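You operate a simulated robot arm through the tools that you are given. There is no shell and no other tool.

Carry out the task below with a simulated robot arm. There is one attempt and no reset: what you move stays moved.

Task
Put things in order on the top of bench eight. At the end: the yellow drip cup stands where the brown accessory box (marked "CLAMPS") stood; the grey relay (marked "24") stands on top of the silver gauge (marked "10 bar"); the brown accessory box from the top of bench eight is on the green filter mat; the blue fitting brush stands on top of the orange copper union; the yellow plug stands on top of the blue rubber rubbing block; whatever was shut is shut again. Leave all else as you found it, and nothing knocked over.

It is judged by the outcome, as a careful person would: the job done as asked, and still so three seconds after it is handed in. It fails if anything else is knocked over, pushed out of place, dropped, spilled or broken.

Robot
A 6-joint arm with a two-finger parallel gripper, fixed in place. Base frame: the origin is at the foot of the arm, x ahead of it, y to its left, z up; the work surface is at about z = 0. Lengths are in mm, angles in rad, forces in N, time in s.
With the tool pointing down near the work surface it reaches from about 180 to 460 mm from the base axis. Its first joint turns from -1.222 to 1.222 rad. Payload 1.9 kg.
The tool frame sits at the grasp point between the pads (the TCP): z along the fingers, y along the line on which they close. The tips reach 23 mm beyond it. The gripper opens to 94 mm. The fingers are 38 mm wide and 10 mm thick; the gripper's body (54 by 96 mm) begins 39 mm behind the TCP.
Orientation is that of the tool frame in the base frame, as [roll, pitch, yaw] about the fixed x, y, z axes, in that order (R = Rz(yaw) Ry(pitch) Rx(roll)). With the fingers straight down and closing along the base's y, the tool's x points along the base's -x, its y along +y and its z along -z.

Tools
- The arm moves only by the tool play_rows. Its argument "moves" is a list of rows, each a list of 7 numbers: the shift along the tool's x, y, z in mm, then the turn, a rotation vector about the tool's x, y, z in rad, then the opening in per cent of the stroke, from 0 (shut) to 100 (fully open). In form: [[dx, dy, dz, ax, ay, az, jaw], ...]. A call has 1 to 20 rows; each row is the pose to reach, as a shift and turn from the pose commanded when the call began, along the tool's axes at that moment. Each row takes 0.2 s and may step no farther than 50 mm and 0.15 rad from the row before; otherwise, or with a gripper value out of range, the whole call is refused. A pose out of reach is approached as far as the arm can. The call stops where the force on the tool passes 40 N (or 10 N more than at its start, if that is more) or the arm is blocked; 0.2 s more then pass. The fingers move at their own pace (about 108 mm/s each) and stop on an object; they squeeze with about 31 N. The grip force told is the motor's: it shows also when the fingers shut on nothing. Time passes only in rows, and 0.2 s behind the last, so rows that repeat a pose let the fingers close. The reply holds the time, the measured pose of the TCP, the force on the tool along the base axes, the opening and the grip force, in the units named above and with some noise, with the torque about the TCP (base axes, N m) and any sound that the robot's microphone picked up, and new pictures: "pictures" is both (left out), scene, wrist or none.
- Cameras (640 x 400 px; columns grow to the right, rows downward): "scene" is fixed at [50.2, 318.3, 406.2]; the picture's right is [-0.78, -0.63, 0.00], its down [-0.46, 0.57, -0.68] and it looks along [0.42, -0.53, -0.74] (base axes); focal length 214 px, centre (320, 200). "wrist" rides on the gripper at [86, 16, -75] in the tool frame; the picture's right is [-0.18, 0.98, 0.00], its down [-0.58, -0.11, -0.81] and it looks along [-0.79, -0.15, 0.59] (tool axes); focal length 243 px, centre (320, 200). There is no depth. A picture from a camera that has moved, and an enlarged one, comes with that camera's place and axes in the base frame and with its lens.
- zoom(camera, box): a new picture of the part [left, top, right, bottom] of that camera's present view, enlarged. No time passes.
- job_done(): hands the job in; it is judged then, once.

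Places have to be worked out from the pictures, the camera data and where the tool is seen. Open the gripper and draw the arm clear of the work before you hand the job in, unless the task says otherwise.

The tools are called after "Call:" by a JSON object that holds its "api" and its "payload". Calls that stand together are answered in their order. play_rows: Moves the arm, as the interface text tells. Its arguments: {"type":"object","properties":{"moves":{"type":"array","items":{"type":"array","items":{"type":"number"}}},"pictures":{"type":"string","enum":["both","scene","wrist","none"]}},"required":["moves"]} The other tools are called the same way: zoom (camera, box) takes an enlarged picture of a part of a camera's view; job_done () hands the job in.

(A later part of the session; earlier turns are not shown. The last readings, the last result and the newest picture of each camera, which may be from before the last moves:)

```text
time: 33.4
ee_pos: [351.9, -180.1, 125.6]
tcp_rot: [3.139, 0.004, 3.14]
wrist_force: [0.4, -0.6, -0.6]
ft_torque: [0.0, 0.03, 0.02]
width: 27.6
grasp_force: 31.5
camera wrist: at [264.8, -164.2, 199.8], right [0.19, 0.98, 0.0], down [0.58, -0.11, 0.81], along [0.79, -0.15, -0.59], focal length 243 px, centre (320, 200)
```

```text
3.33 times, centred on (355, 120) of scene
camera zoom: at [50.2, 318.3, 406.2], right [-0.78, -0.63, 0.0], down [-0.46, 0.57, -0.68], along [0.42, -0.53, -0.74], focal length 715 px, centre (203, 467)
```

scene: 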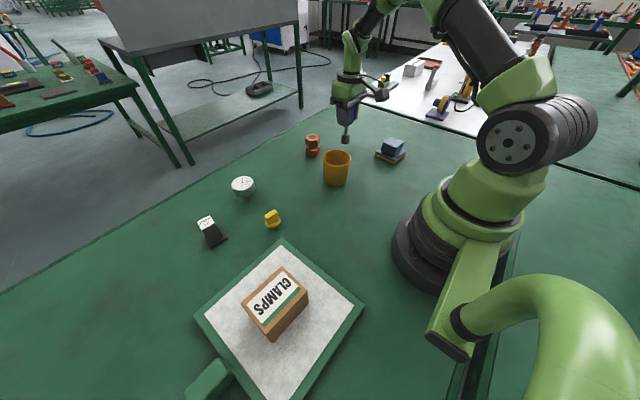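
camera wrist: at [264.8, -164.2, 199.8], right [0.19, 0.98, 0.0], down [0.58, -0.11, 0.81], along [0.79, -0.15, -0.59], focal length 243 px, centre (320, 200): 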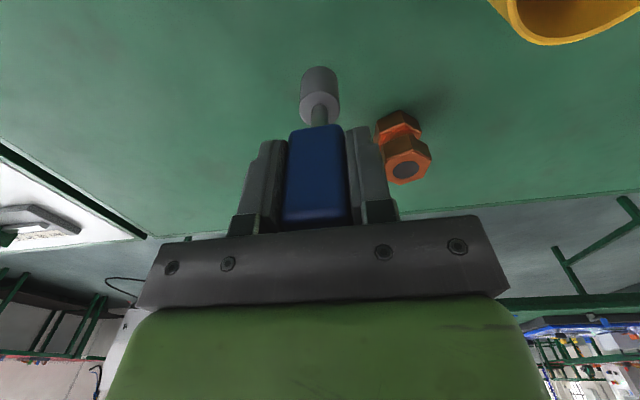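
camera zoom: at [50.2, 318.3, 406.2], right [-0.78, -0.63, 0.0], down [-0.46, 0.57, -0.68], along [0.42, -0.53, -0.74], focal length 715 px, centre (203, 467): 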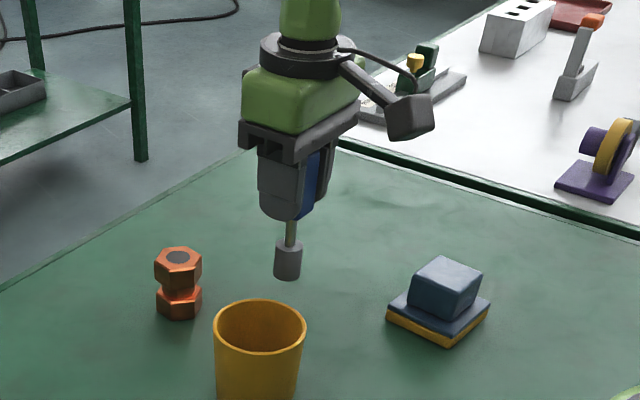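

The brush bottom sits about 3.7 mm short of the TCP in x. The union is 81 mm in x and 60 mm in y from the brush axis. I'll raise, traverse, then check from above.

Call:
{"api": "play_rows", "payload": {"moves": [[0, 0, -25, 0, 0, 0, 10], [0, 0, -50, 0, 0, 0, 10], [-27, 20, -50, 0, 0, 0, 10], [-54, 40, -50, 0, 0, 0, 10], [-81, 60.4, -50, 0, 0, 0, 10], [-81, 60.4, -50, 0, 0, 0, 10]]}}

Call:
{"api": "zoom", "payload": {"camera": "wrist", "box": [240, 40, 480, 240]}}

Call:
{"api": "zoom", "payload": {"camera": "scene", "box": [270, 60, 400, 180]}}

```text
time: 34.8
ee_pos: [430.6, -118.7, 175.9]
tcp_rot: [-3.141, 0.0, 3.139]
wrist_force: [0.0, 0.6, -1.0]
ft_torque: [-0.02, 0.03, 0.02]
width: 27.3
grasp_force: 30.7
camera wrist: at [344.2, -102.9, 248.7], right [0.19, 0.98, 0.0], down [0.58, -0.11, 0.81], along [0.79, -0.15, -0.59], focal length 243 px, centre (320, 200)
```

scene: 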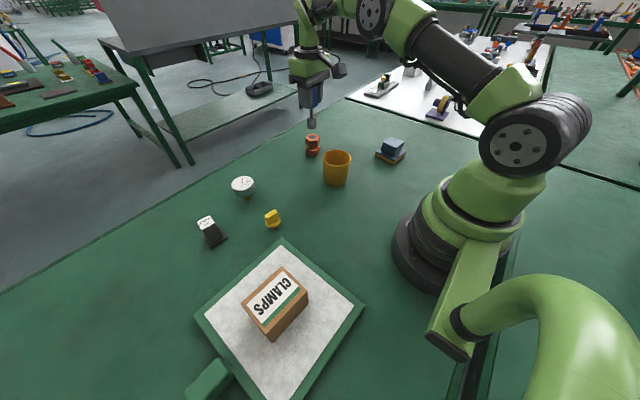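
wrist: 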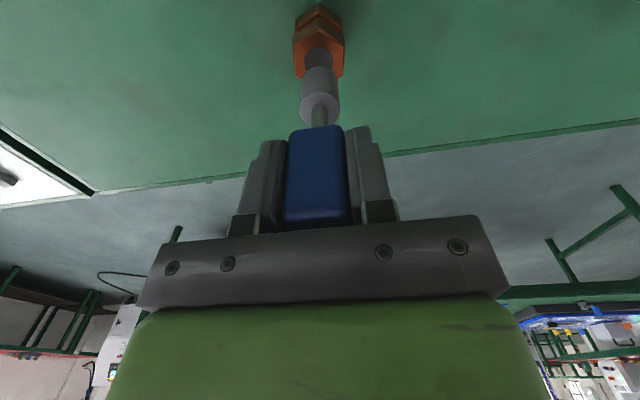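

```text
2.00 times, centred on (360, 140) of wrist
camera zoom: at [344.2, -102.9, 248.7], right [0.19, 0.98, 0.0], down [0.58, -0.11, 0.81], along [0.79, -0.15, -0.59], focal length 485 px, centre (240, 320)
```

zoom: 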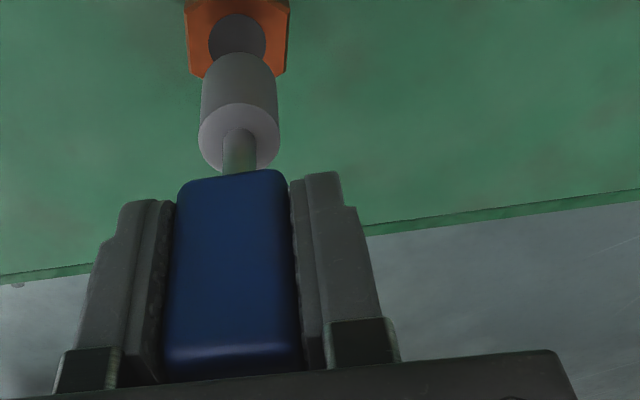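

```text
3.33 times, centred on (335, 120) of scene
camera zoom: at [50.2, 318.3, 406.2], right [-0.78, -0.63, 0.0], down [-0.46, 0.57, -0.68], along [0.42, -0.53, -0.74], focal length 715 px, centre (270, 467)
```

zoom: 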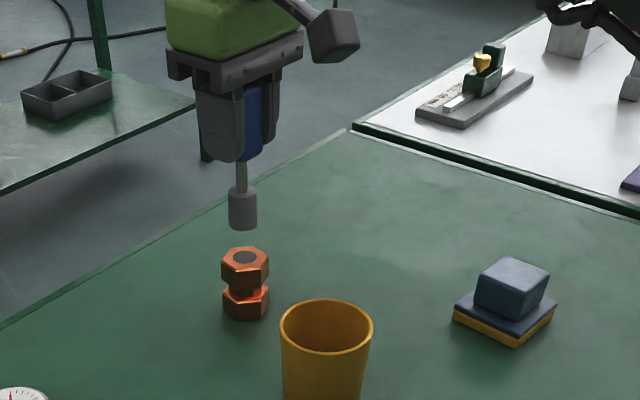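

The alignment is within about 1.5 mm. I'll nudge it and descend to just above the union, then feel for contact.

Call:
{"api": "play_rows", "payload": {"moves": [[-0.8, -0.8, 0, 0, 0, 0, 10], [-0.8, -0.8, 18, 0, 0, 0, 10], [-0.8, -0.8, 29, 0, 0, 0, 10], [-0.8, -0.8, 32, 0, 0, 0, 10], [-0.8, -0.8, 32, 0, 0, 0, 10]]}}

Call:
{"api": "zoom", "payload": {"camera": "scene", "box": [270, 60, 400, 180]}}

Call:
{"api": "zoom", "payload": {"camera": "wrist", "box": [240, 40, 480, 240]}}

```text
time: 36.0
ee_pos: [432.4, -119.3, 143.9]
tcp_rot: [-3.14, 0.001, 3.139]
wrist_force: [0.2, -0.1, -0.9]
ft_torque: [0.0, 0.02, 0.01]
width: 27.7
grasp_force: 31.2
camera wrist: at [345.9, -104.1, 216.9], right [0.18, 0.98, 0.0], down [0.58, -0.11, 0.81], along [0.79, -0.15, -0.59], focal length 243 px, centre (320, 200)
```

scene: 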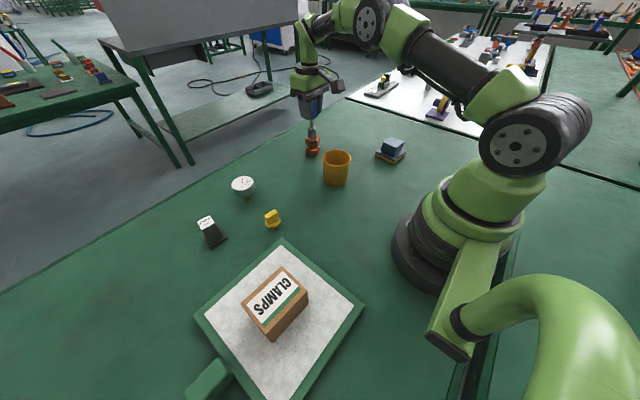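
wrist: 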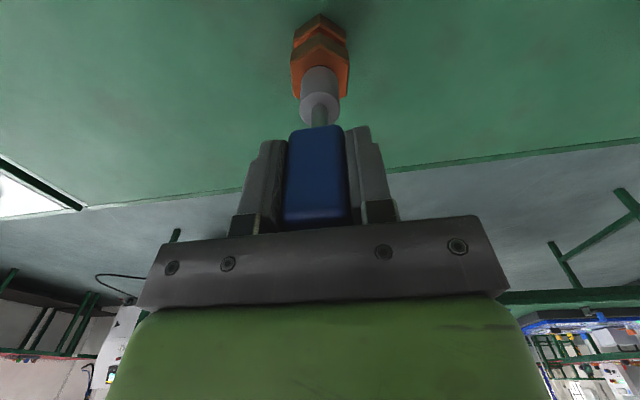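

```text
3.33 times, centred on (335, 120) of scene
camera zoom: at [50.2, 318.3, 406.2], right [-0.78, -0.63, 0.0], down [-0.46, 0.57, -0.68], along [0.42, -0.53, -0.74], focal length 715 px, centre (270, 467)
```

zoom: 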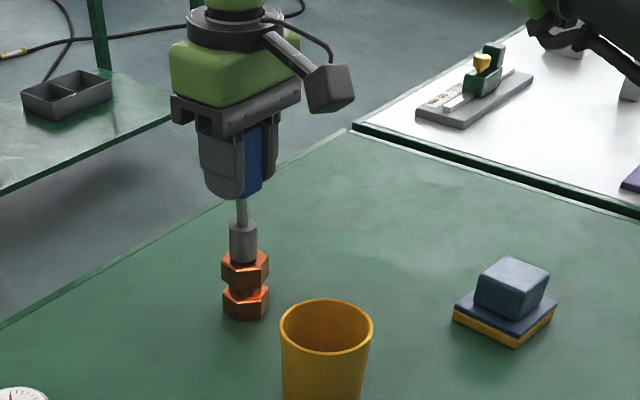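

```text
2.00 times, centred on (360, 140) of wrist
camera zoom: at [345.9, -104.1, 216.9], right [0.18, 0.98, 0.0], down [0.58, -0.11, 0.81], along [0.79, -0.15, -0.59], focal length 485 px, centre (240, 320)
```

zoom: 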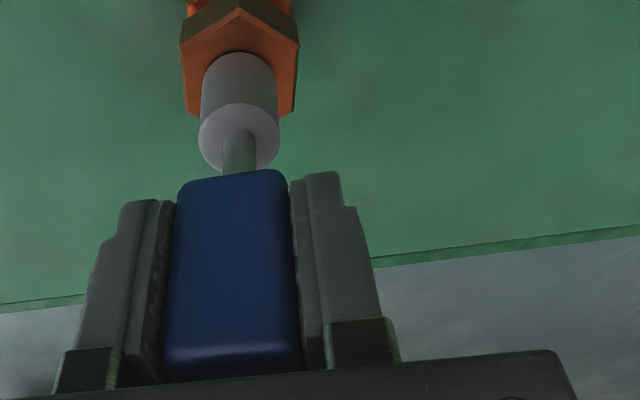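

It's aligned over the union in both views, and the ferrule lies well inside the hex top. I'll descend in 1 mm steps to contact.

Call:
{"api": "play_rows", "payload": {"moves": [[0, 0, 1, 0, 0, 0, 10], [0, 0, 2, 0, 0, 0, 10], [0, 0, 2.5, 0, 0, 0, 10], [0, 0, 2.5, 0, 0, 0, 10]], "pictures": "none"}}

```text
time: 37.0
ee_pos: [433.5, -120.7, 142.1]
tcp_rot: [3.14, 0.001, 3.14]
wrist_force: [-1.9, 2.5, 8.2]
ft_torque: [0.27, 0.22, -0.01]
width: 27.6
grasp_force: 30.7
```

There's contact at 8 N. I'll relax slightly, open gradually, and inspect before retreating.

Call:
{"api": "play_rows", "payload": {"moves": [[0, 0, -0.4, 0, 0, 0, 20], [0, 0, -0.4, 0, 0, 0, 29], [0, 0, -0.4, 0, 0, 0, 31], [0, 0, -0.4, 0, 0, 0, 34], [0, 0, -0.4, 0, 0, 0, 40], [0, 0, -0.4, 0, 0, 0, 50], [0, 0, -0.4, 0, 0, 0, 60], [0, 0, -0.4, 0, 0, 0, 60]]}}

Call:
{"api": "zoom", "payload": {"camera": "scene", "box": [270, 60, 400, 180]}}

```text
time: 38.8
ee_pos: [432.6, -121.6, 143.1]
tcp_rot: [-3.141, 0.002, 3.138]
wrist_force: [0.1, -0.4, 0.5]
ft_torque: [0.01, 0.01, -0.03]
width: 56.5
grasp_force: 0.1
camera wrist: at [345.9, -104.8, 215.3], right [0.19, 0.98, 0.0], down [0.58, -0.11, 0.81], along [0.79, -0.15, -0.59], focal length 243 px, centre (320, 200)
```

scene: 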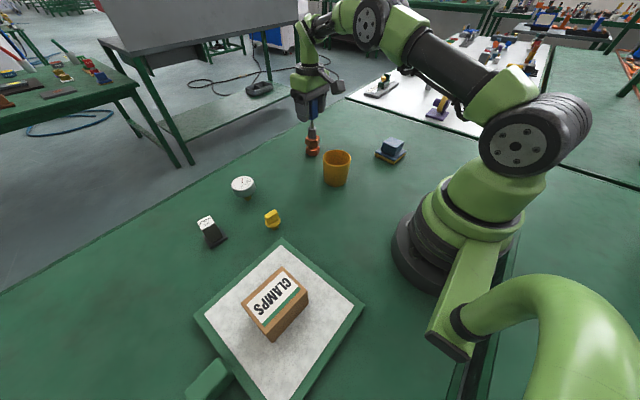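
wrist: 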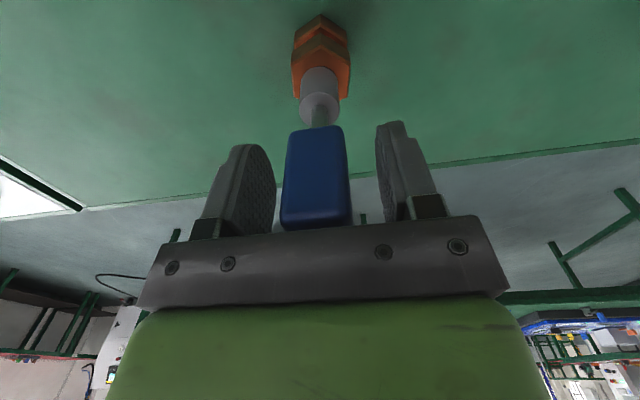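

```text
3.33 times, centred on (335, 120) of scene
camera zoom: at [50.2, 318.3, 406.2], right [-0.78, -0.63, 0.0], down [-0.46, 0.57, -0.68], along [0.42, -0.53, -0.74], focal length 715 px, centre (270, 467)
```

zoom: 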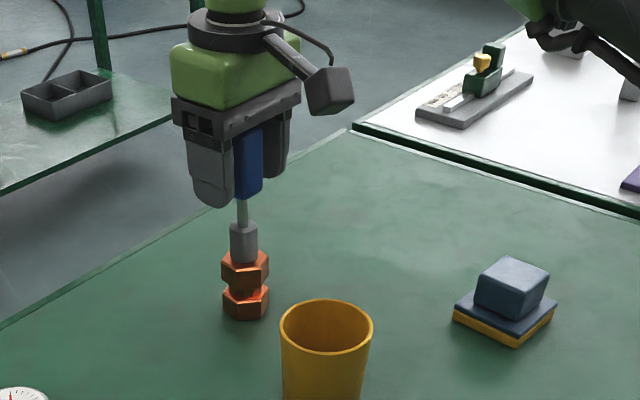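

The brush stands freely on the union. I'll rise clear of it before moving on.

Call:
{"api": "play_rows", "payload": {"moves": [[0, 0, -20, 0, 0, 0, 60], [0, 0, -50, 0, 0, 0, 60], [0, 0, -75, 0, 0, 0, 60], [0, 0, -75, 0, 0, 0, 60]], "pictures": "scene"}}

```text
time: 39.8
ee_pos: [431.9, -119.9, 215.8]
tcp_rot: [-3.141, 0.002, -3.142]
wrist_force: [0.5, 0.1, 0.6]
ft_torque: [-0.01, 0.01, -0.01]
width: 56.4
grasp_force: 0.0
```

scene: 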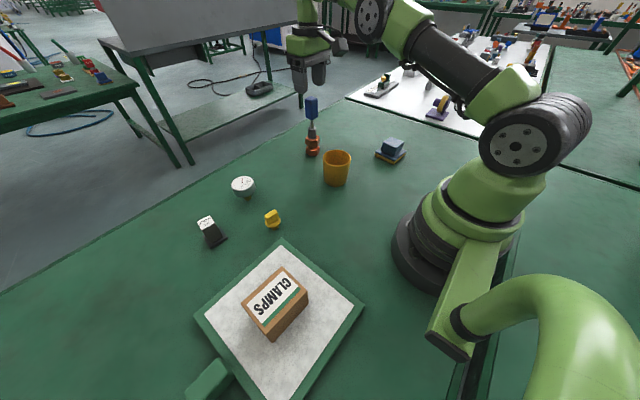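

The brush is standing well. I'll move to a look-down view of the yellow plug.

Call:
{"api": "play_rows", "payload": {"moves": [[18.9, 34.3, 1.4, 0, 0.05, 0, 100], [37.7, 68.6, 2.9, 0, 0.1, 0, 100], [56.6, 102.9, 4.3, 0, 0.15, 0, 100], [75.4, 137.1, 5.7, 0, 0.2, 0, 100], [94.3, 171.4, 7.1, 0, 0.25, 0, 100], [113.1, 205.7, 8.6, 0, 0.3, 0, 100], [132, 240, 10, 0, 0.35, 0, 100], [132, 240, 10, 0, 0.35, 0, 100]], "pictures": "wrist"}}

Call:
{"api": "zoom", "payload": {"camera": "wrist", "box": [260, 20, 500, 170]}}

Call:
{"api": "zoom", "payload": {"camera": "scene", "box": [190, 165, 300, 255]}}

```text
time: 41.6
ee_pos: [301.3, 121.1, 205.6]
tcp_rot: [-3.14, -0.346, 3.139]
wrist_force: [0.3, -0.7, 0.2]
ft_torque: [0.01, 0.01, -0.01]
width: 94.2
grasp_force: 0.1
camera wrist: at [244.2, 136.0, 304.7], right [0.17, 0.98, -0.06], down [0.82, -0.11, 0.56], along [0.54, -0.15, -0.83], focal length 243 px, centre (320, 200)
```

wrist: 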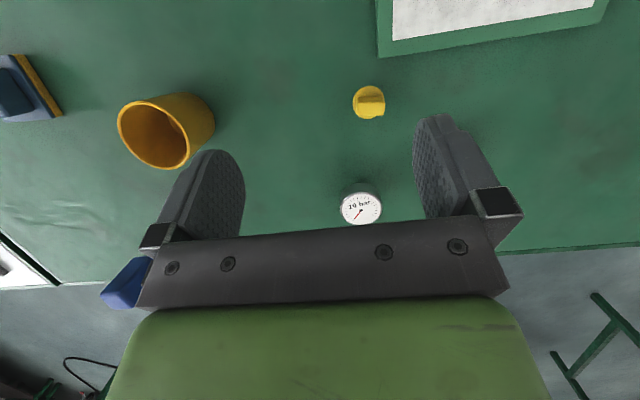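

```text
2.67 times, centred on (380, 95) of wrist
camera zoom: at [244.2, 136.0, 304.7], right [0.17, 0.98, -0.06], down [0.82, -0.11, 0.56], along [0.54, -0.15, -0.83], focal length 647 px, centre (160, 480)
```

zoom: 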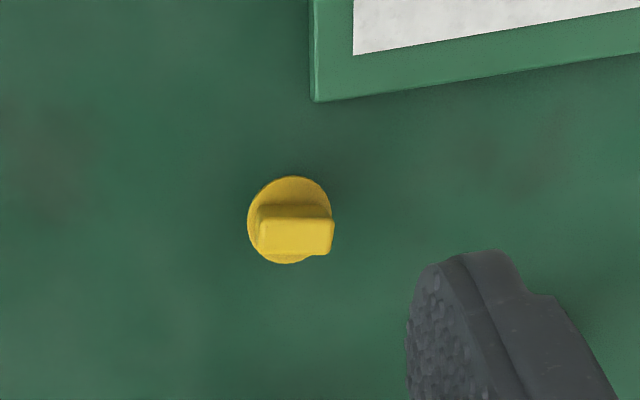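

```text
4.44 times, centred on (245, 210) of scene
camera zoom: at [50.1, 318.3, 406.2], right [-0.78, -0.63, 0.0], down [-0.46, 0.57, -0.68], along [0.42, -0.53, -0.74], focal length 953 px, centre (653, 156)
```

zoom: 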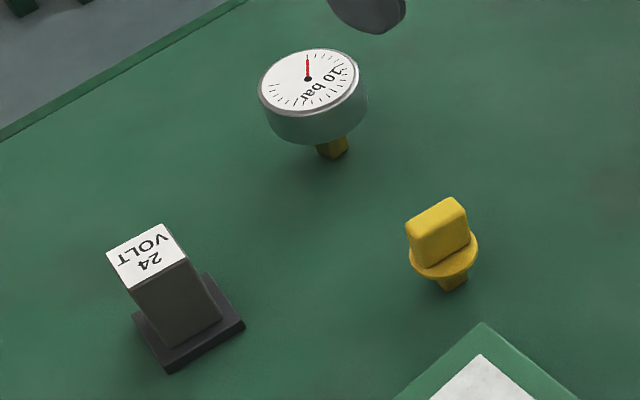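

The plug's tab is about 27 × 13 mm, with its long side roughly along y (8° off), at about (310,161). I'll level over it and turn the jaws so they close across the tab's thin dimension.

Call:
{"api": "play_rows", "payload": {"moves": [[-8.8, 13, 14.5, 0, -0.115, 0, 100], [-17.6, 26, 29, 0, -0.23, 0, 100], [-26.4, 40, 43.6, 0, -0.346, 0, 100], [-26.4, 40, 43.6, 0, -0.346, 0, 100]], "pictures": "wrist"}}

Call:
{"api": "play_rows", "payload": {"moves": [[0, 0, 0, 0, 0, -0.143, 80], [0, 0, 0, 0, 0, -0.286, 60], [0, 0, 0, 0, 0, -0.429, 50], [0, 0, 0, 0, 0, -0.572, 50], [0, 0, 0, 0, 0, -0.715, 50], [0, 0, 0, 0, 0, -0.858, 50], [0, 0, 0, 0, 0, -1.001, 50], [0, 0, 0, 0, 0, -1.144, 50], [0, 0, 0, 0, 0, -1.287, 50], [0, 0, 0, 0, 0, -1.43, 50], [0, 0, 0, 0, 0, -1.43, 50]], "pictures": "wrist"}}

Call:
{"api": "zoom", "payload": {"camera": "wrist", "box": [240, 0, 480, 150]}}

```text
time: 42.6
ee_pos: [310.5, 159.4, 156.8]
tcp_rot: [3.141, -0.002, 3.14]
wrist_force: [0.2, -0.2, 0.5]
ft_torque: [-0.02, 0.04, 0.02]
width: 94.2
grasp_force: 0.0
camera wrist: at [224.2, 175.6, 229.8], right [0.19, 0.98, 0.0], down [0.58, -0.11, 0.81], along [0.79, -0.15, -0.59], focal length 243 px, centre (320, 200)
```

wrist: 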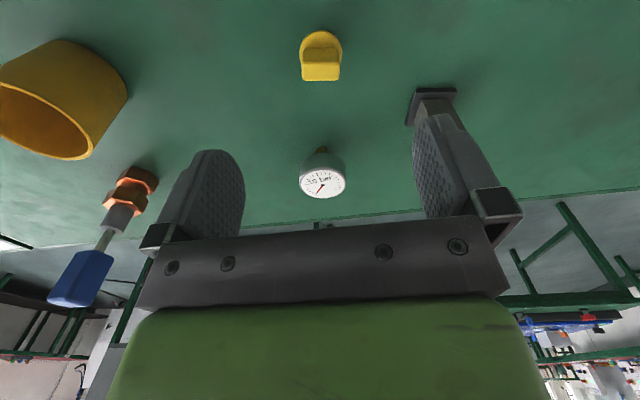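

```text
time: 45.0
ee_pos: [310.5, 159.9, 155.6]
tcp_rot: [3.14, -0.001, -1.712]
wrist_force: [-0.1, -1.1, 0.1]
ft_torque: [-0.01, 0.01, 0.02]
width: 47.1
grasp_force: 0.1
camera wrist: at [282.6, 76.6, 230.2], right [-0.95, 0.32, 0.0], down [0.19, 0.56, 0.81], along [0.26, 0.76, -0.59], focal length 243 px, centre (320, 200)
```

wrist: 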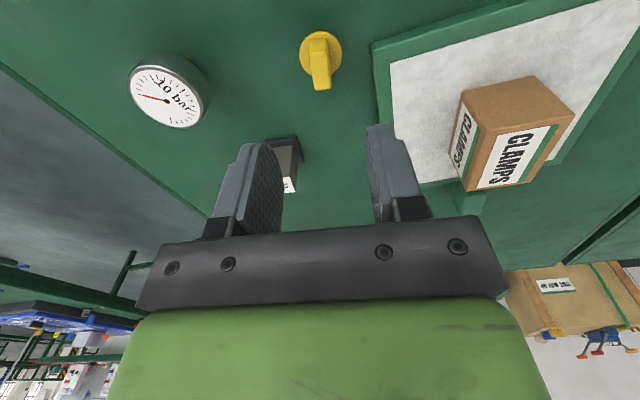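

```text
2.67 times, centred on (360, 75) of wrist
camera zoom: at [282.6, 76.6, 230.2], right [-0.95, 0.32, 0.0], down [0.19, 0.56, 0.81], along [0.26, 0.76, -0.59], focal length 647 px, centre (213, 533)
```

zoom: 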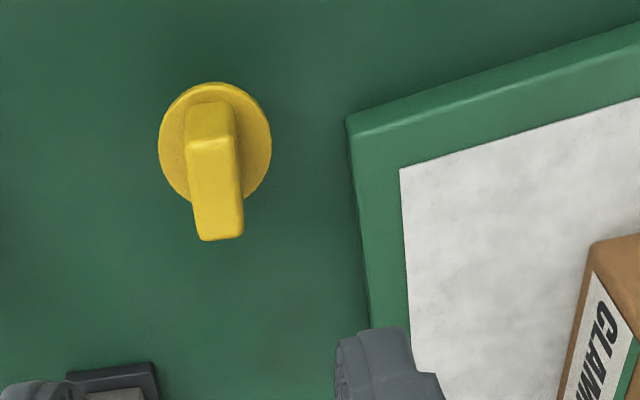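

The plug is at about (310.3,160.6), with the tab top near z=48 and the flange top near z=18. I'll narrow the jaws and descend so the tips stay above the flange.

Call:
{"api": "play_rows", "payload": {"moves": [[-0.9, 0.3, 30, 0, 0, 0.03, 40], [-0.9, 0.3, 65, 0, 0, 0.03, 40], [-0.9, 0.3, 95, 0, 0, 0.03, 40], [-0.9, 0.3, 105, 0, 0, 0.03, 40], [-0.9, 0.3, 105, 0, 0, 0.03, 40]]}}

Call:
{"api": "zoom", "payload": {"camera": "wrist", "box": [200, 60, 440, 260]}}

Call:
{"api": "zoom", "payload": {"camera": "scene", "box": [230, 165, 340, 255]}}

```text
time: 46.2
ee_pos: [310.4, 160.0, 49.7]
tcp_rot: [-3.141, 0.001, -1.744]
wrist_force: [0.0, 0.0, -0.4]
ft_torque: [0.01, 0.01, 0.01]
width: 37.6
grasp_force: 0.1
camera wrist: at [280.2, 78.4, 124.2], right [-0.94, 0.35, 0.0], down [0.21, 0.55, 0.81], along [0.28, 0.76, -0.59], focal length 243 px, centre (320, 200)
```

scene: 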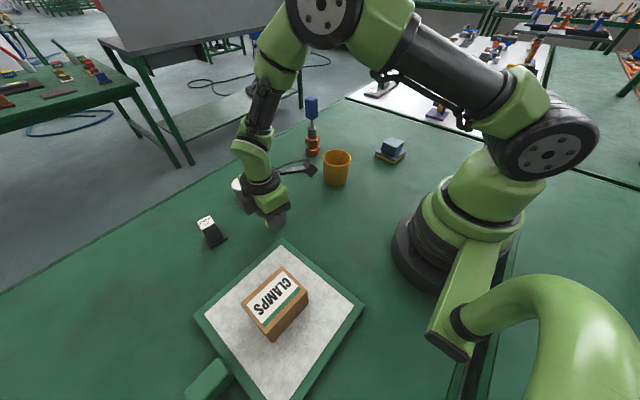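
wrist: 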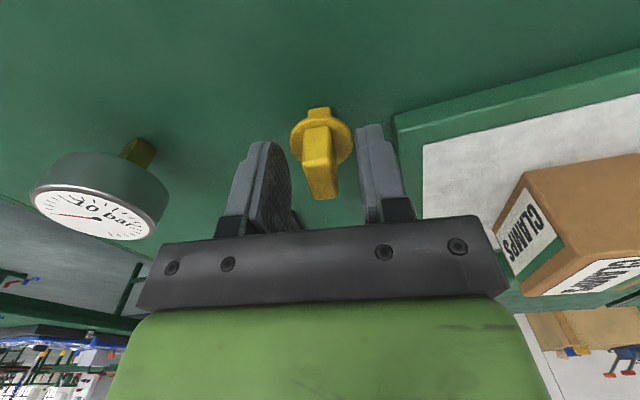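

```text
2.00 times, centred on (320, 160) of wrist
camera zoom: at [280.2, 78.4, 124.2], right [-0.94, 0.35, 0.0], down [0.21, 0.55, 0.81], along [0.28, 0.76, -0.59], focal length 485 px, centre (320, 280)
```

zoom: 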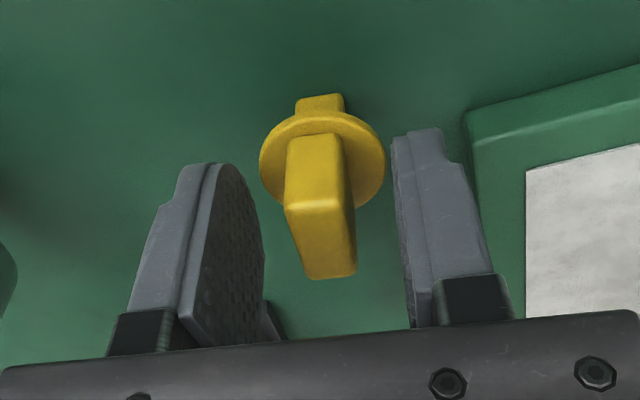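

```text
4.44 times, centred on (285, 210) of scene
camera zoom: at [50.2, 318.3, 406.2], right [-0.78, -0.63, 0.0], down [-0.46, 0.57, -0.68], along [0.42, -0.53, -0.74], focal length 953 px, centre (476, 156)
```

zoom: 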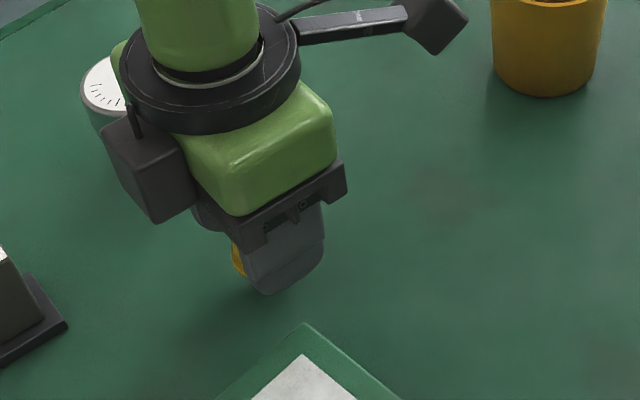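

The tips are at about z=27, above the flange at about z=21, and the tab is centred. I'll lower 2 mm, close gradually and lift.

Call:
{"api": "play_rows", "payload": {"moves": [[0, 0, 2, 0, 0, 0, 30], [0, 0, 2, 0, 0, 0, 24], [0, 0, 2, 0, 0, 0, 18], [0, 0, 2, 0, 0, 0, 14], [0, 0, 2, 0, 0, 0, 10], [0, 0, 2, 0, 0, 0, 4], [0, 0, 2, 0, 0, 0, 0], [0, 0, 2, 0, 0, 0, 0], [0, 0, -10, 0, 0, 0, 0], [0, 0, -50, 0, 0, 0, 0], [0, 0, -100, 0, 0, 0, 0], [0, 0, -100, 0, 0, 0, 0]]}}

Call:
{"api": "zoom", "payload": {"camera": "wrist", "box": [200, 60, 440, 260]}}

```text
time: 48.8
ee_pos: [308.9, 160.2, 151.3]
tcp_rot: [3.14, 0.0, -1.741]
wrist_force: [0.1, 0.5, -0.1]
ft_torque: [-0.04, 0.0, 0.0]
width: 12.7
grasp_force: 31.2
camera wrist: at [278.6, 77.2, 224.0], right [-0.94, 0.35, 0.0], down [0.21, 0.55, 0.81], along [0.28, 0.76, -0.59], focal length 243 px, centre (320, 200)
```

scene: 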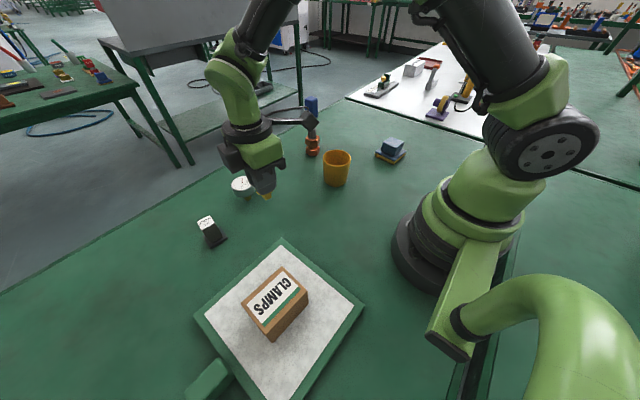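
wrist: 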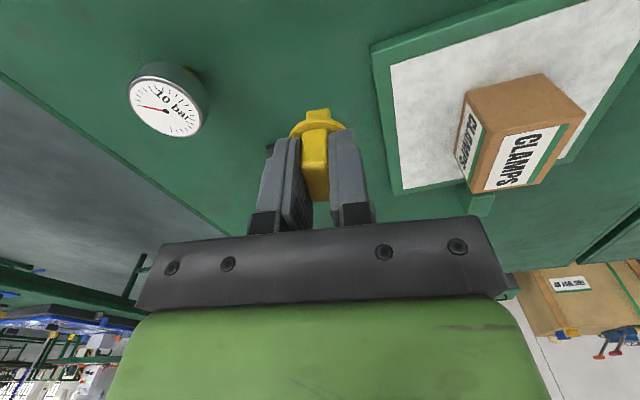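

```text
2.00 times, centred on (320, 160) of wrist
camera zoom: at [278.6, 77.2, 224.0], right [-0.94, 0.35, 0.0], down [0.21, 0.55, 0.81], along [0.28, 0.76, -0.59], focal length 485 px, centre (320, 280)
```

zoom: 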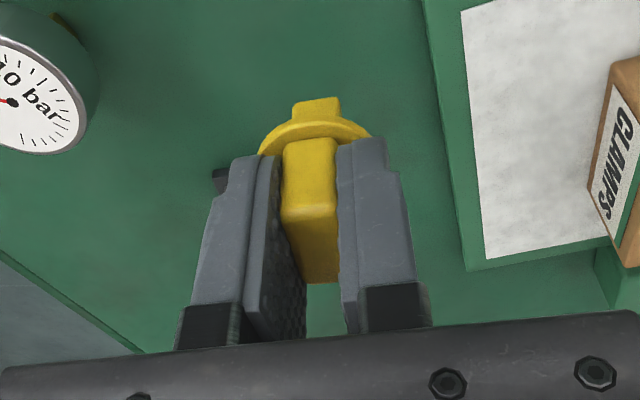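

The plug is held at 12.7 mm. I'll carry it high across to beside the blue rubbing block, turning the wrist back so the camera faces ahead.

Call:
{"api": "play_rows", "payload": {"moves": [[36.9, 2, -6, 0, 0, 0.1398, 0], [73.8, 3.9, -12, 0, 0, 0.2795, 0], [110.7, 5.9, -18, 0, 0, 0.4193, 0], [147.6, 7.9, -24, 0, 0, 0.559, 0], [184.5, 9.9, -30, 0, 0, 0.6988, 0], [221.3, 11.8, -30, 0, 0, 0.8386, 0], [258.2, 13.8, -30, 0, 0, 0.9783, 0], [295.1, 15.8, -30, 0, 0, 1.1181, 0], [332, 17.7, -30, 0, 0, 1.2578, 0], [368.9, 19.7, -30, 0, 0, 1.3976, 0], [368.9, 19.7, -30, 0, 0, 1.3976, 0]]}}

Call:
{"api": "zoom", "payload": {"camera": "wrist", "box": [120, 0, 440, 200]}}

Call:
{"api": "zoom", "payload": {"camera": "scene", "box": [330, 110, 430, 180]}}

```text
time: 51.2
ee_pos: [225.8, -200.7, 182.6]
tcp_rot: [-3.141, -0.004, -3.142]
wrist_force: [-0.4, -0.6, 0.3]
ft_torque: [0.0, -0.04, 0.0]
width: 12.8
grasp_force: 31.3
camera wrist: at [140.1, -184.6, 256.0], right [0.18, 0.98, 0.0], down [0.58, -0.11, 0.8], along [0.79, -0.15, -0.59], focal length 243 px, centre (320, 200)
```

scene: 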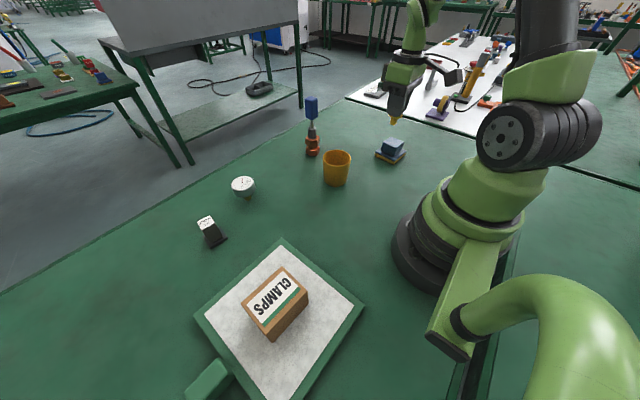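
wrist: 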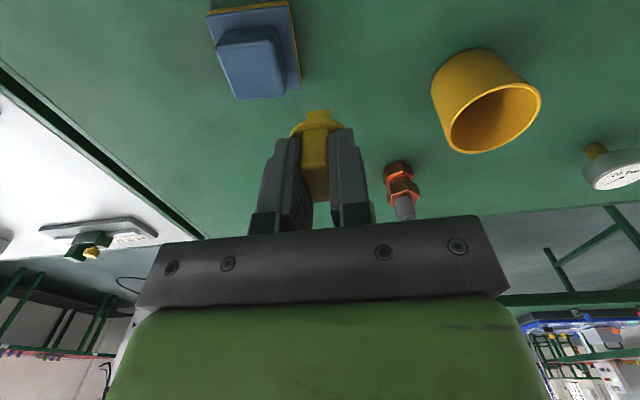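

```text
2.00 times, centred on (280, 100) of wrist
camera zoom: at [140.1, -184.6, 256.0], right [0.18, 0.98, 0.0], down [0.58, -0.11, 0.8], along [0.79, -0.15, -0.59], focal length 485 px, centre (400, 400)
```

zoom: 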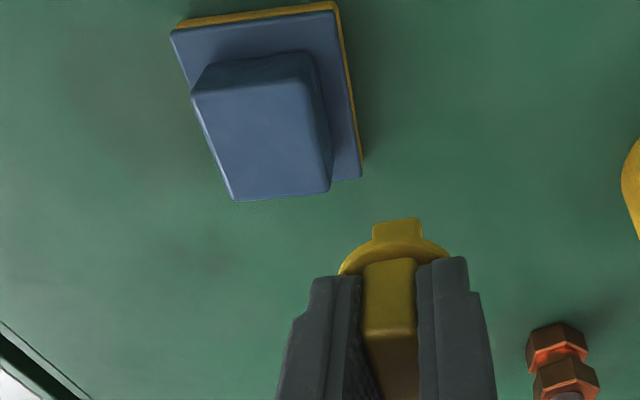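

```text
5.71 times, centred on (380, 145) of scene
camera zoom: at [50.2, 318.3, 406.2], right [-0.78, -0.63, 0.0], down [-0.46, 0.57, -0.68], along [0.42, -0.53, -0.74], focal length 1226 px, centre (-23, 514)
```

zoom: 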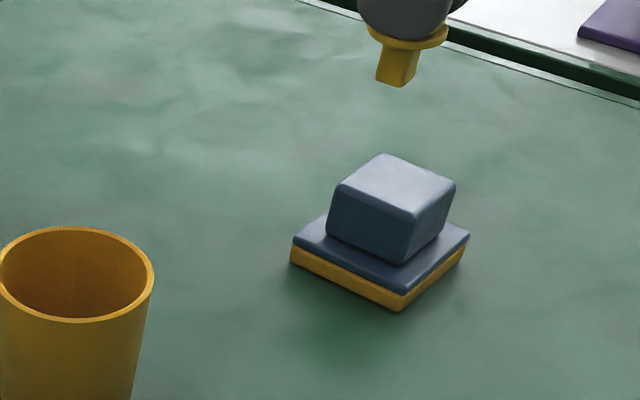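

The block's top face is about 45 × 45 mm, lined up with the base axes and centred at (228.7,-258), z≈50. I'll move over it and descend to just above.

Call:
{"api": "play_rows", "payload": {"moves": [[-1.5, -28, 0, 0, 0, 0, 0], [-2.7, -57.2, 0, 0, 0, 0, 0], [-2.7, -57.2, 35, 0, 0, 0, 0], [-2.7, -57.2, 65, 0, 0, 0, 0], [-2.7, -57.2, 76, 0, 0, 0, 0], [-2.7, -57.2, 76, 0, 0, 0, 0]]}}

Call:
{"api": "zoom", "payload": {"camera": "wrist", "box": [200, 0, 440, 200]}}

Call:
{"api": "zoom", "payload": {"camera": "scene", "box": [330, 90, 440, 180]}}

```text
time: 52.6
ee_pos: [229.9, -256.4, 103.0]
tcp_rot: [3.14, -0.002, -3.14]
wrist_force: [-0.3, -0.2, -0.5]
ft_torque: [0.02, 0.03, 0.03]
width: 12.9
grasp_force: 31.3
camera wrist: at [143.5, -240.4, 177.5], right [0.18, 0.98, 0.0], down [0.58, -0.11, 0.81], along [0.79, -0.15, -0.59], focal length 243 px, centre (320, 200)
```

scene: 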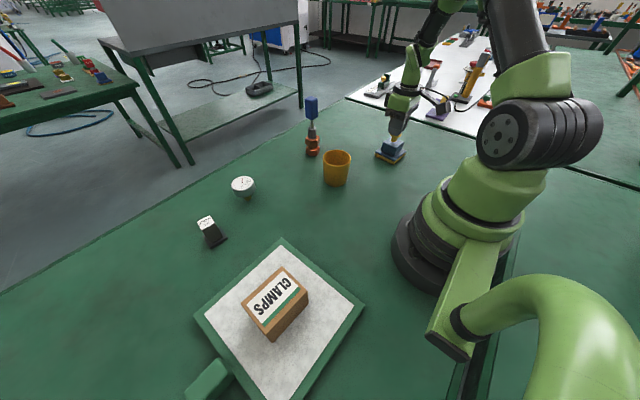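
wrist: 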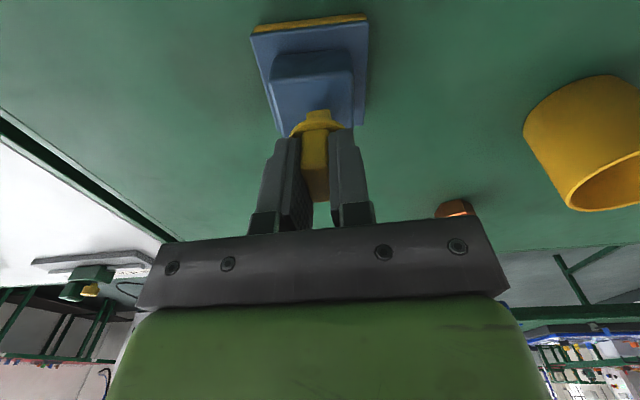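

```text
2.00 times, centred on (320, 100) of wrist
camera zoom: at [143.5, -240.4, 177.5], right [0.18, 0.98, 0.0], down [0.58, -0.11, 0.81], along [0.79, -0.15, -0.59], focal length 485 px, centre (320, 400)
```

zoom: 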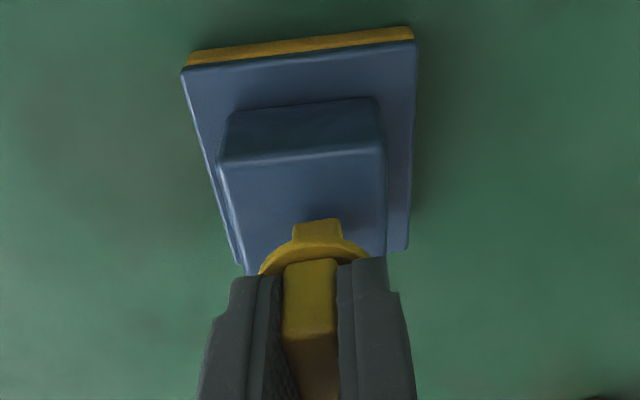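

```text
4.44 times, centred on (385, 135) of scene
camera zoom: at [50.2, 318.3, 406.2], right [-0.78, -0.63, 0.0], down [-0.46, 0.57, -0.68], along [0.42, -0.53, -0.74], focal length 953 px, centre (31, 489)
```

zoom: 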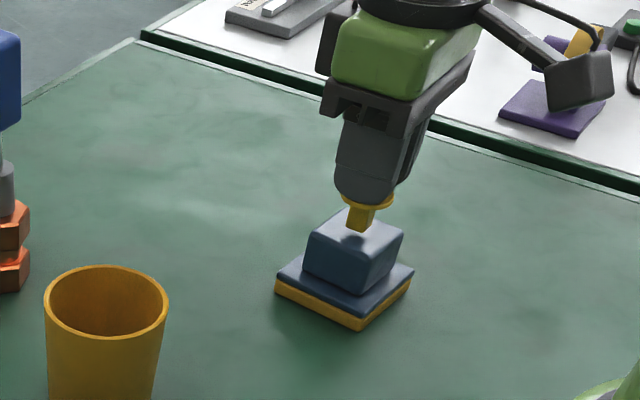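

It's aligned to within about 1.5 mm. I'll nudge 1 mm right and descend to contact in small steps.

Call:
{"api": "play_rows", "payload": {"moves": [[0, -1, 2, 0, 0, 0, 0], [0, -1, 3, 0, 0, 0, 0], [0, -1, 4, 0, 0, 0, 0], [0, -1, 4, 0, 0, 0, 0]], "pictures": "none"}}

```text
time: 53.6
ee_pos: [230.8, -257.4, 100.0]
tcp_rot: [3.141, -0.001, -3.14]
wrist_force: [0.2, -0.3, -0.2]
ft_torque: [-0.02, -0.02, 0.01]
width: 13.0
grasp_force: 30.9
```

There's no contact yet, so I'll continue down in half-millimetre steps.

Call:
{"api": "play_rows", "payload": {"moves": [[0, 0, 0.7, 0, 0, 0, 0], [0, 0, 1.4, 0, 0, 0, 0], [0, 0, 1.4, 0, 0, 0, 0]], "pictures": "none"}}

Call:
{"api": "zoom", "payload": {"camera": "scene", "box": [330, 90, 440, 180]}}

```text
time: 54.4
ee_pos: [230.8, -258.3, 100.0]
tcp_rot: [-3.14, -0.002, -3.139]
wrist_force: [-0.6, 1.5, -0.8]
ft_torque: [0.0, 0.0, -0.03]
width: 12.6
grasp_force: 30.9
```

```text
4.44 times, centred on (385, 135) of scene
camera zoom: at [50.2, 318.3, 406.2], right [-0.78, -0.63, 0.0], down [-0.46, 0.57, -0.68], along [0.42, -0.53, -0.74], focal length 953 px, centre (31, 489)
```

zoom: 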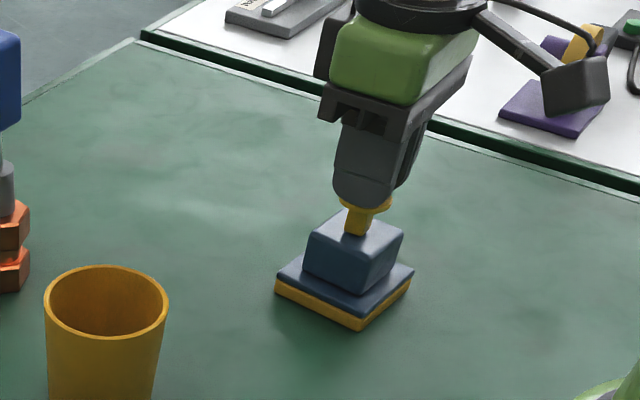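

Still no load, so I'll keep going.

Call:
{"api": "play_rows", "payload": {"moves": [[0, 0, 0.6, 0, 0, 0, 0], [0, 0, 1.2, 0, 0, 0, 0], [0, 0, 1.2, 0, 0, 0, 0]], "pictures": "none"}}

```text
time: 55.2
ee_pos: [231.1, -258.6, 98.1]
tcp_rot: [3.141, 0.0, -3.14]
wrist_force: [-0.3, 1.1, 2.5]
ft_torque: [0.03, 0.06, -0.01]
width: 12.8
grasp_force: 30.8
```

First contact at 2.5 N. I'll press a hair more and open slowly.

Call:
{"api": "play_rows", "payload": {"moves": [[0, 0, 0.3, 0, 0, 0, 0], [0, 0, 0.3, 0, 0, 0, 10], [0, 0, 0.3, 0, 0, 0, 14], [0, 0, 0.3, 0, 0, 0, 16], [0, 0, 0.3, 0, 0, 0, 20], [0, 0, 0.3, 0, 0, 0, 28], [0, 0, 0.3, 0, 0, 0, 40], [0, 0, 0.3, 0, 0, 0, 40]], "pictures": "wrist"}}

Call:
{"api": "zoom", "payload": {"camera": "scene", "box": [330, 90, 440, 180]}}

```text
time: 57.0
ee_pos: [231.5, -256.7, 98.8]
tcp_rot: [3.141, -0.004, -3.139]
wrist_force: [-0.8, -1.2, 0.2]
ft_torque: [0.01, 0.01, -0.01]
width: 37.4
grasp_force: 0.0
camera wrist: at [144.5, -241.4, 172.5], right [0.18, 0.98, 0.0], down [0.58, -0.11, 0.8], along [0.79, -0.15, -0.59], focal length 243 px, centre (320, 200)
```

wrist: 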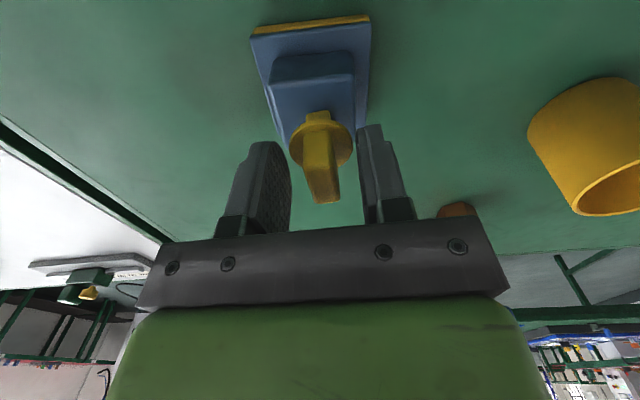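

```text
4.44 times, centred on (385, 135) of scene
camera zoom: at [50.2, 318.3, 406.2], right [-0.78, -0.63, 0.0], down [-0.46, 0.57, -0.68], along [0.42, -0.53, -0.74], focal length 953 px, centre (31, 489)
```

zoom: 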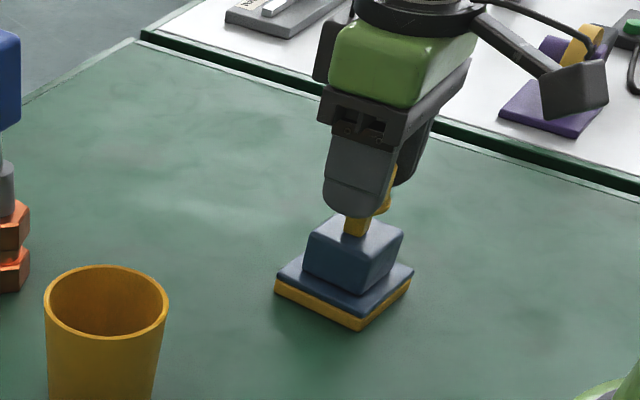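

The plug stands on the block. I'll rise straight up and check it.

Call:
{"api": "play_rows", "payload": {"moves": [[0, 0, -15, 0, 0, 0, 40], [0, 0, -40, 0, 0, 0, 40], [0, 0, -80, 0, 0, 0, 40], [0, 0, -105, 0, 0, 0, 60], [0, 0, -105, 0, 0, 0, 60]]}}

Call:
{"api": "zoom", "payload": {"camera": "scene", "box": [290, 80, 430, 190]}}

```text
time: 58.2
ee_pos: [231.6, -258.2, 202.1]
tcp_rot: [3.141, -0.002, -3.14]
wrist_force: [-0.6, -0.5, 0.0]
ft_torque: [0.03, -0.04, 0.01]
width: 56.3
grasp_force: 0.1
camera wrist: at [144.9, -242.6, 277.1], right [0.18, 0.98, 0.0], down [0.58, -0.11, 0.8], along [0.79, -0.15, -0.59], focal length 243 px, centre (320, 200)
```

scene: 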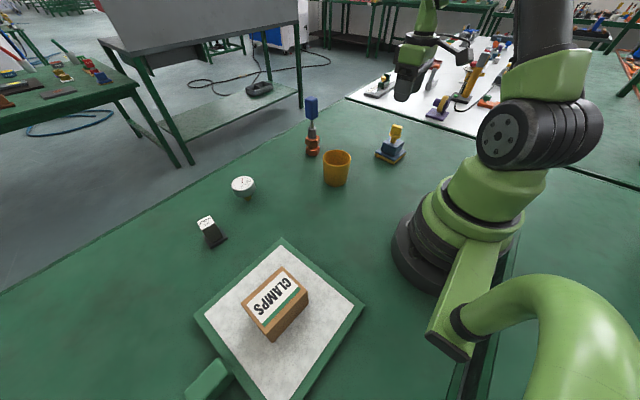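
wrist: 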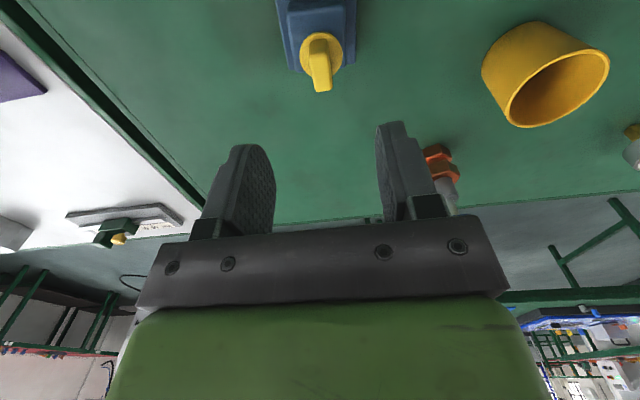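

```text
3.64 times, centred on (360, 135) of scene
camera zoom: at [50.1, 318.3, 406.2], right [-0.78, -0.63, 0.0], down [-0.46, 0.57, -0.68], along [0.42, -0.53, -0.74], focal length 780 px, centre (174, 436)
```

zoom: 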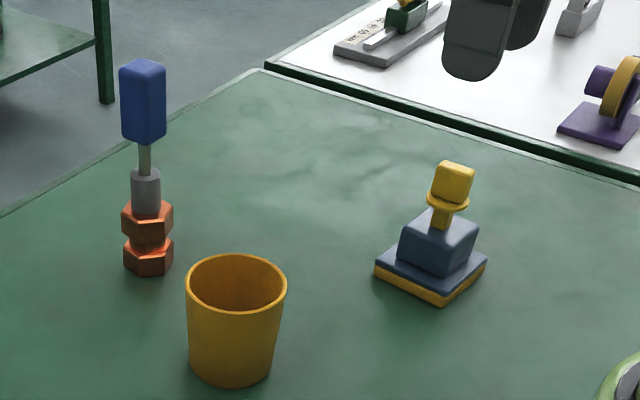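

The plug on the block and the brush on the union both stand well. Next I'll swing across to the left to view the relay and gauge.

Call:
{"api": "play_rows", "payload": {"moves": [[-7.8, 46.6, -1, 0, 0, -0.06, 80], [-15.6, 93.2, -2, 0, 0, -0.12, 100], [-23.4, 139.8, -3, 0, 0, -0.18, 100], [-31.2, 186.4, -4, 0, 0, -0.24, 100], [-39, 233, -5, 0, 0, -0.3, 100], [-46.8, 279.6, -6, 0, 0, -0.36, 100], [-54.6, 326.2, -7, 0, 0, -0.42, 100], [-62.4, 372.8, -8, 0, 0, -0.48, 100], [-70.2, 419.4, -9, 0, 0, -0.54, 100], [-78, 466, -10, 0, 0, -0.6, 100], [-78, 466, -10, 0, 0, -0.6, 100]], "pictures": "none"}}

Call:
{"api": "play_rows", "payload": {"moves": [[0, 0, 0, 0, 0.12, 0, 100], [0, 0, 0, 0, 0.24, 0, 100], [0, 0, 0, 0, 0.35, 0, 100], [0, 0, 0, 0, 0.35, 0, 100]], "pictures": "wrist"}}

Call:
{"api": "zoom", "payload": {"camera": "wrist", "box": [200, 60, 440, 210]}}

```text
time: 60.6
ee_pos: [307.4, 206.0, 211.8]
tcp_rot: [3.139, -0.004, -2.539]
wrist_force: [-0.2, 0.5, 0.5]
ft_torque: [0.0, -0.02, 0.01]
width: 94.0
grasp_force: 0.1
```

```text
time: 61.6
ee_pos: [308.0, 207.2, 212.0]
tcp_rot: [3.14, -0.352, -2.539]
wrist_force: [0.4, 1.0, 0.1]
ft_torque: [0.02, -0.01, -0.04]
width: 94.0
grasp_force: 0.0
camera wrist: at [253.3, 188.9, 311.8], right [-0.41, 0.91, -0.06], down [0.74, 0.38, 0.56], along [0.53, 0.18, -0.83], focal length 243 px, centre (320, 200)
```

wrist: 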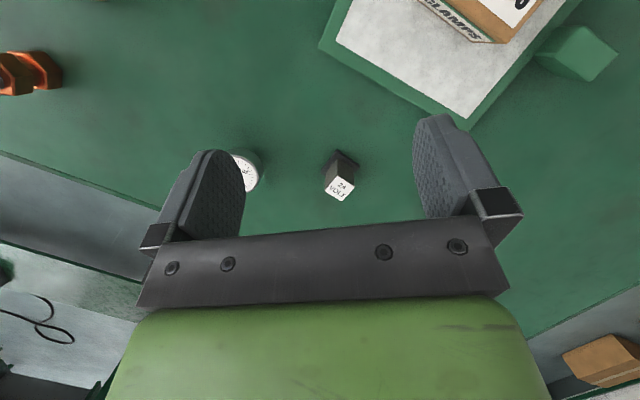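

```text
2.67 times, centred on (320, 135) of wrist
camera zoom: at [253.3, 188.9, 311.8], right [-0.41, 0.91, -0.06], down [0.74, 0.38, 0.56], along [0.53, 0.18, -0.83], focal length 647 px, centre (320, 373)
```

zoom: 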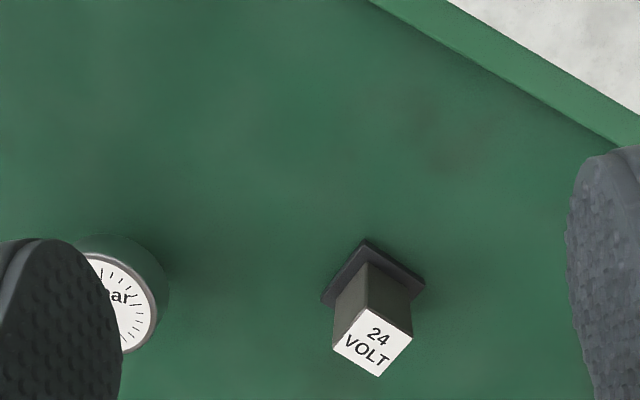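

The relay is about 26 mm square, turned about -0.15 rad, with its top centre at (386.7,259), z≈60. I'll level, turn the jaws to match it, and close in above it.

Call:
{"api": "play_rows", "payload": {"moves": [[0, 0, 0, 0, -0.12, 0, 100], [0, 0, 0, 0, -0.24, 0, 100], [0, 0, 0, 0, -0.352, 0, 100]], "pictures": "none"}}

Call:
{"api": "play_rows", "payload": {"moves": [[-12.2, 0.8, 10, 0, 0, 0.1254, 100], [-24.3, 1.7, 20, 0, 0, 0.2509, 90], [-36.5, 2.5, 31, 0, 0, 0.3763, 80], [-48.7, 3.3, 41, 0, 0, 0.5017, 70], [-60.8, 4.2, 52, 0, 0, 0.6272, 65], [-73, 5, 62, 0, 0, 0.7526, 65], [-73, 5, 62, 0, 0, 0.7526, 65]], "pictures": "wrist"}}

Call:
{"api": "zoom", "payload": {"camera": "wrist", "box": [220, 30, 460, 180]}}

```text
time: 62.4
ee_pos: [309.0, 208.8, 212.9]
tcp_rot: [3.139, 0.0, -2.542]
wrist_force: [0.3, 0.2, -0.3]
ft_torque: [-0.02, 0.0, -0.01]
width: 94.0
grasp_force: 0.2
```

```text
time: 64.0
ee_pos: [365.7, 254.5, 151.0]
tcp_rot: [3.141, -0.002, 2.987]
wrist_force: [-0.4, -0.3, 0.1]
ft_torque: [-0.01, -0.01, -0.01]
width: 61.1
grasp_force: 0.0
camera wrist: at [282.1, 283.8, 225.6], right [0.33, 0.94, 0.0], down [0.56, -0.2, 0.81], along [0.76, -0.27, -0.59], focal length 243 px, centre (320, 200)
```

wrist: 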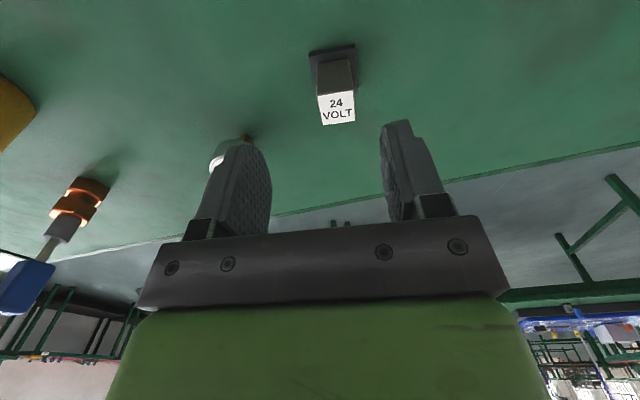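

```text
2.67 times, centred on (340, 105) of wrist
camera zoom: at [282.1, 283.8, 225.6], right [0.33, 0.94, 0.0], down [0.56, -0.2, 0.81], along [0.76, -0.27, -0.59], focal length 647 px, centre (267, 453)
```

zoom: 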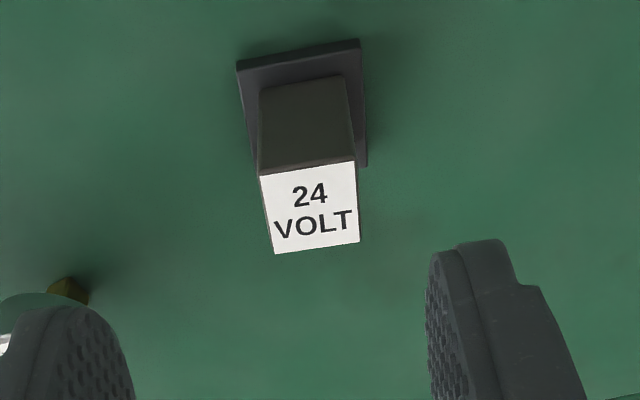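

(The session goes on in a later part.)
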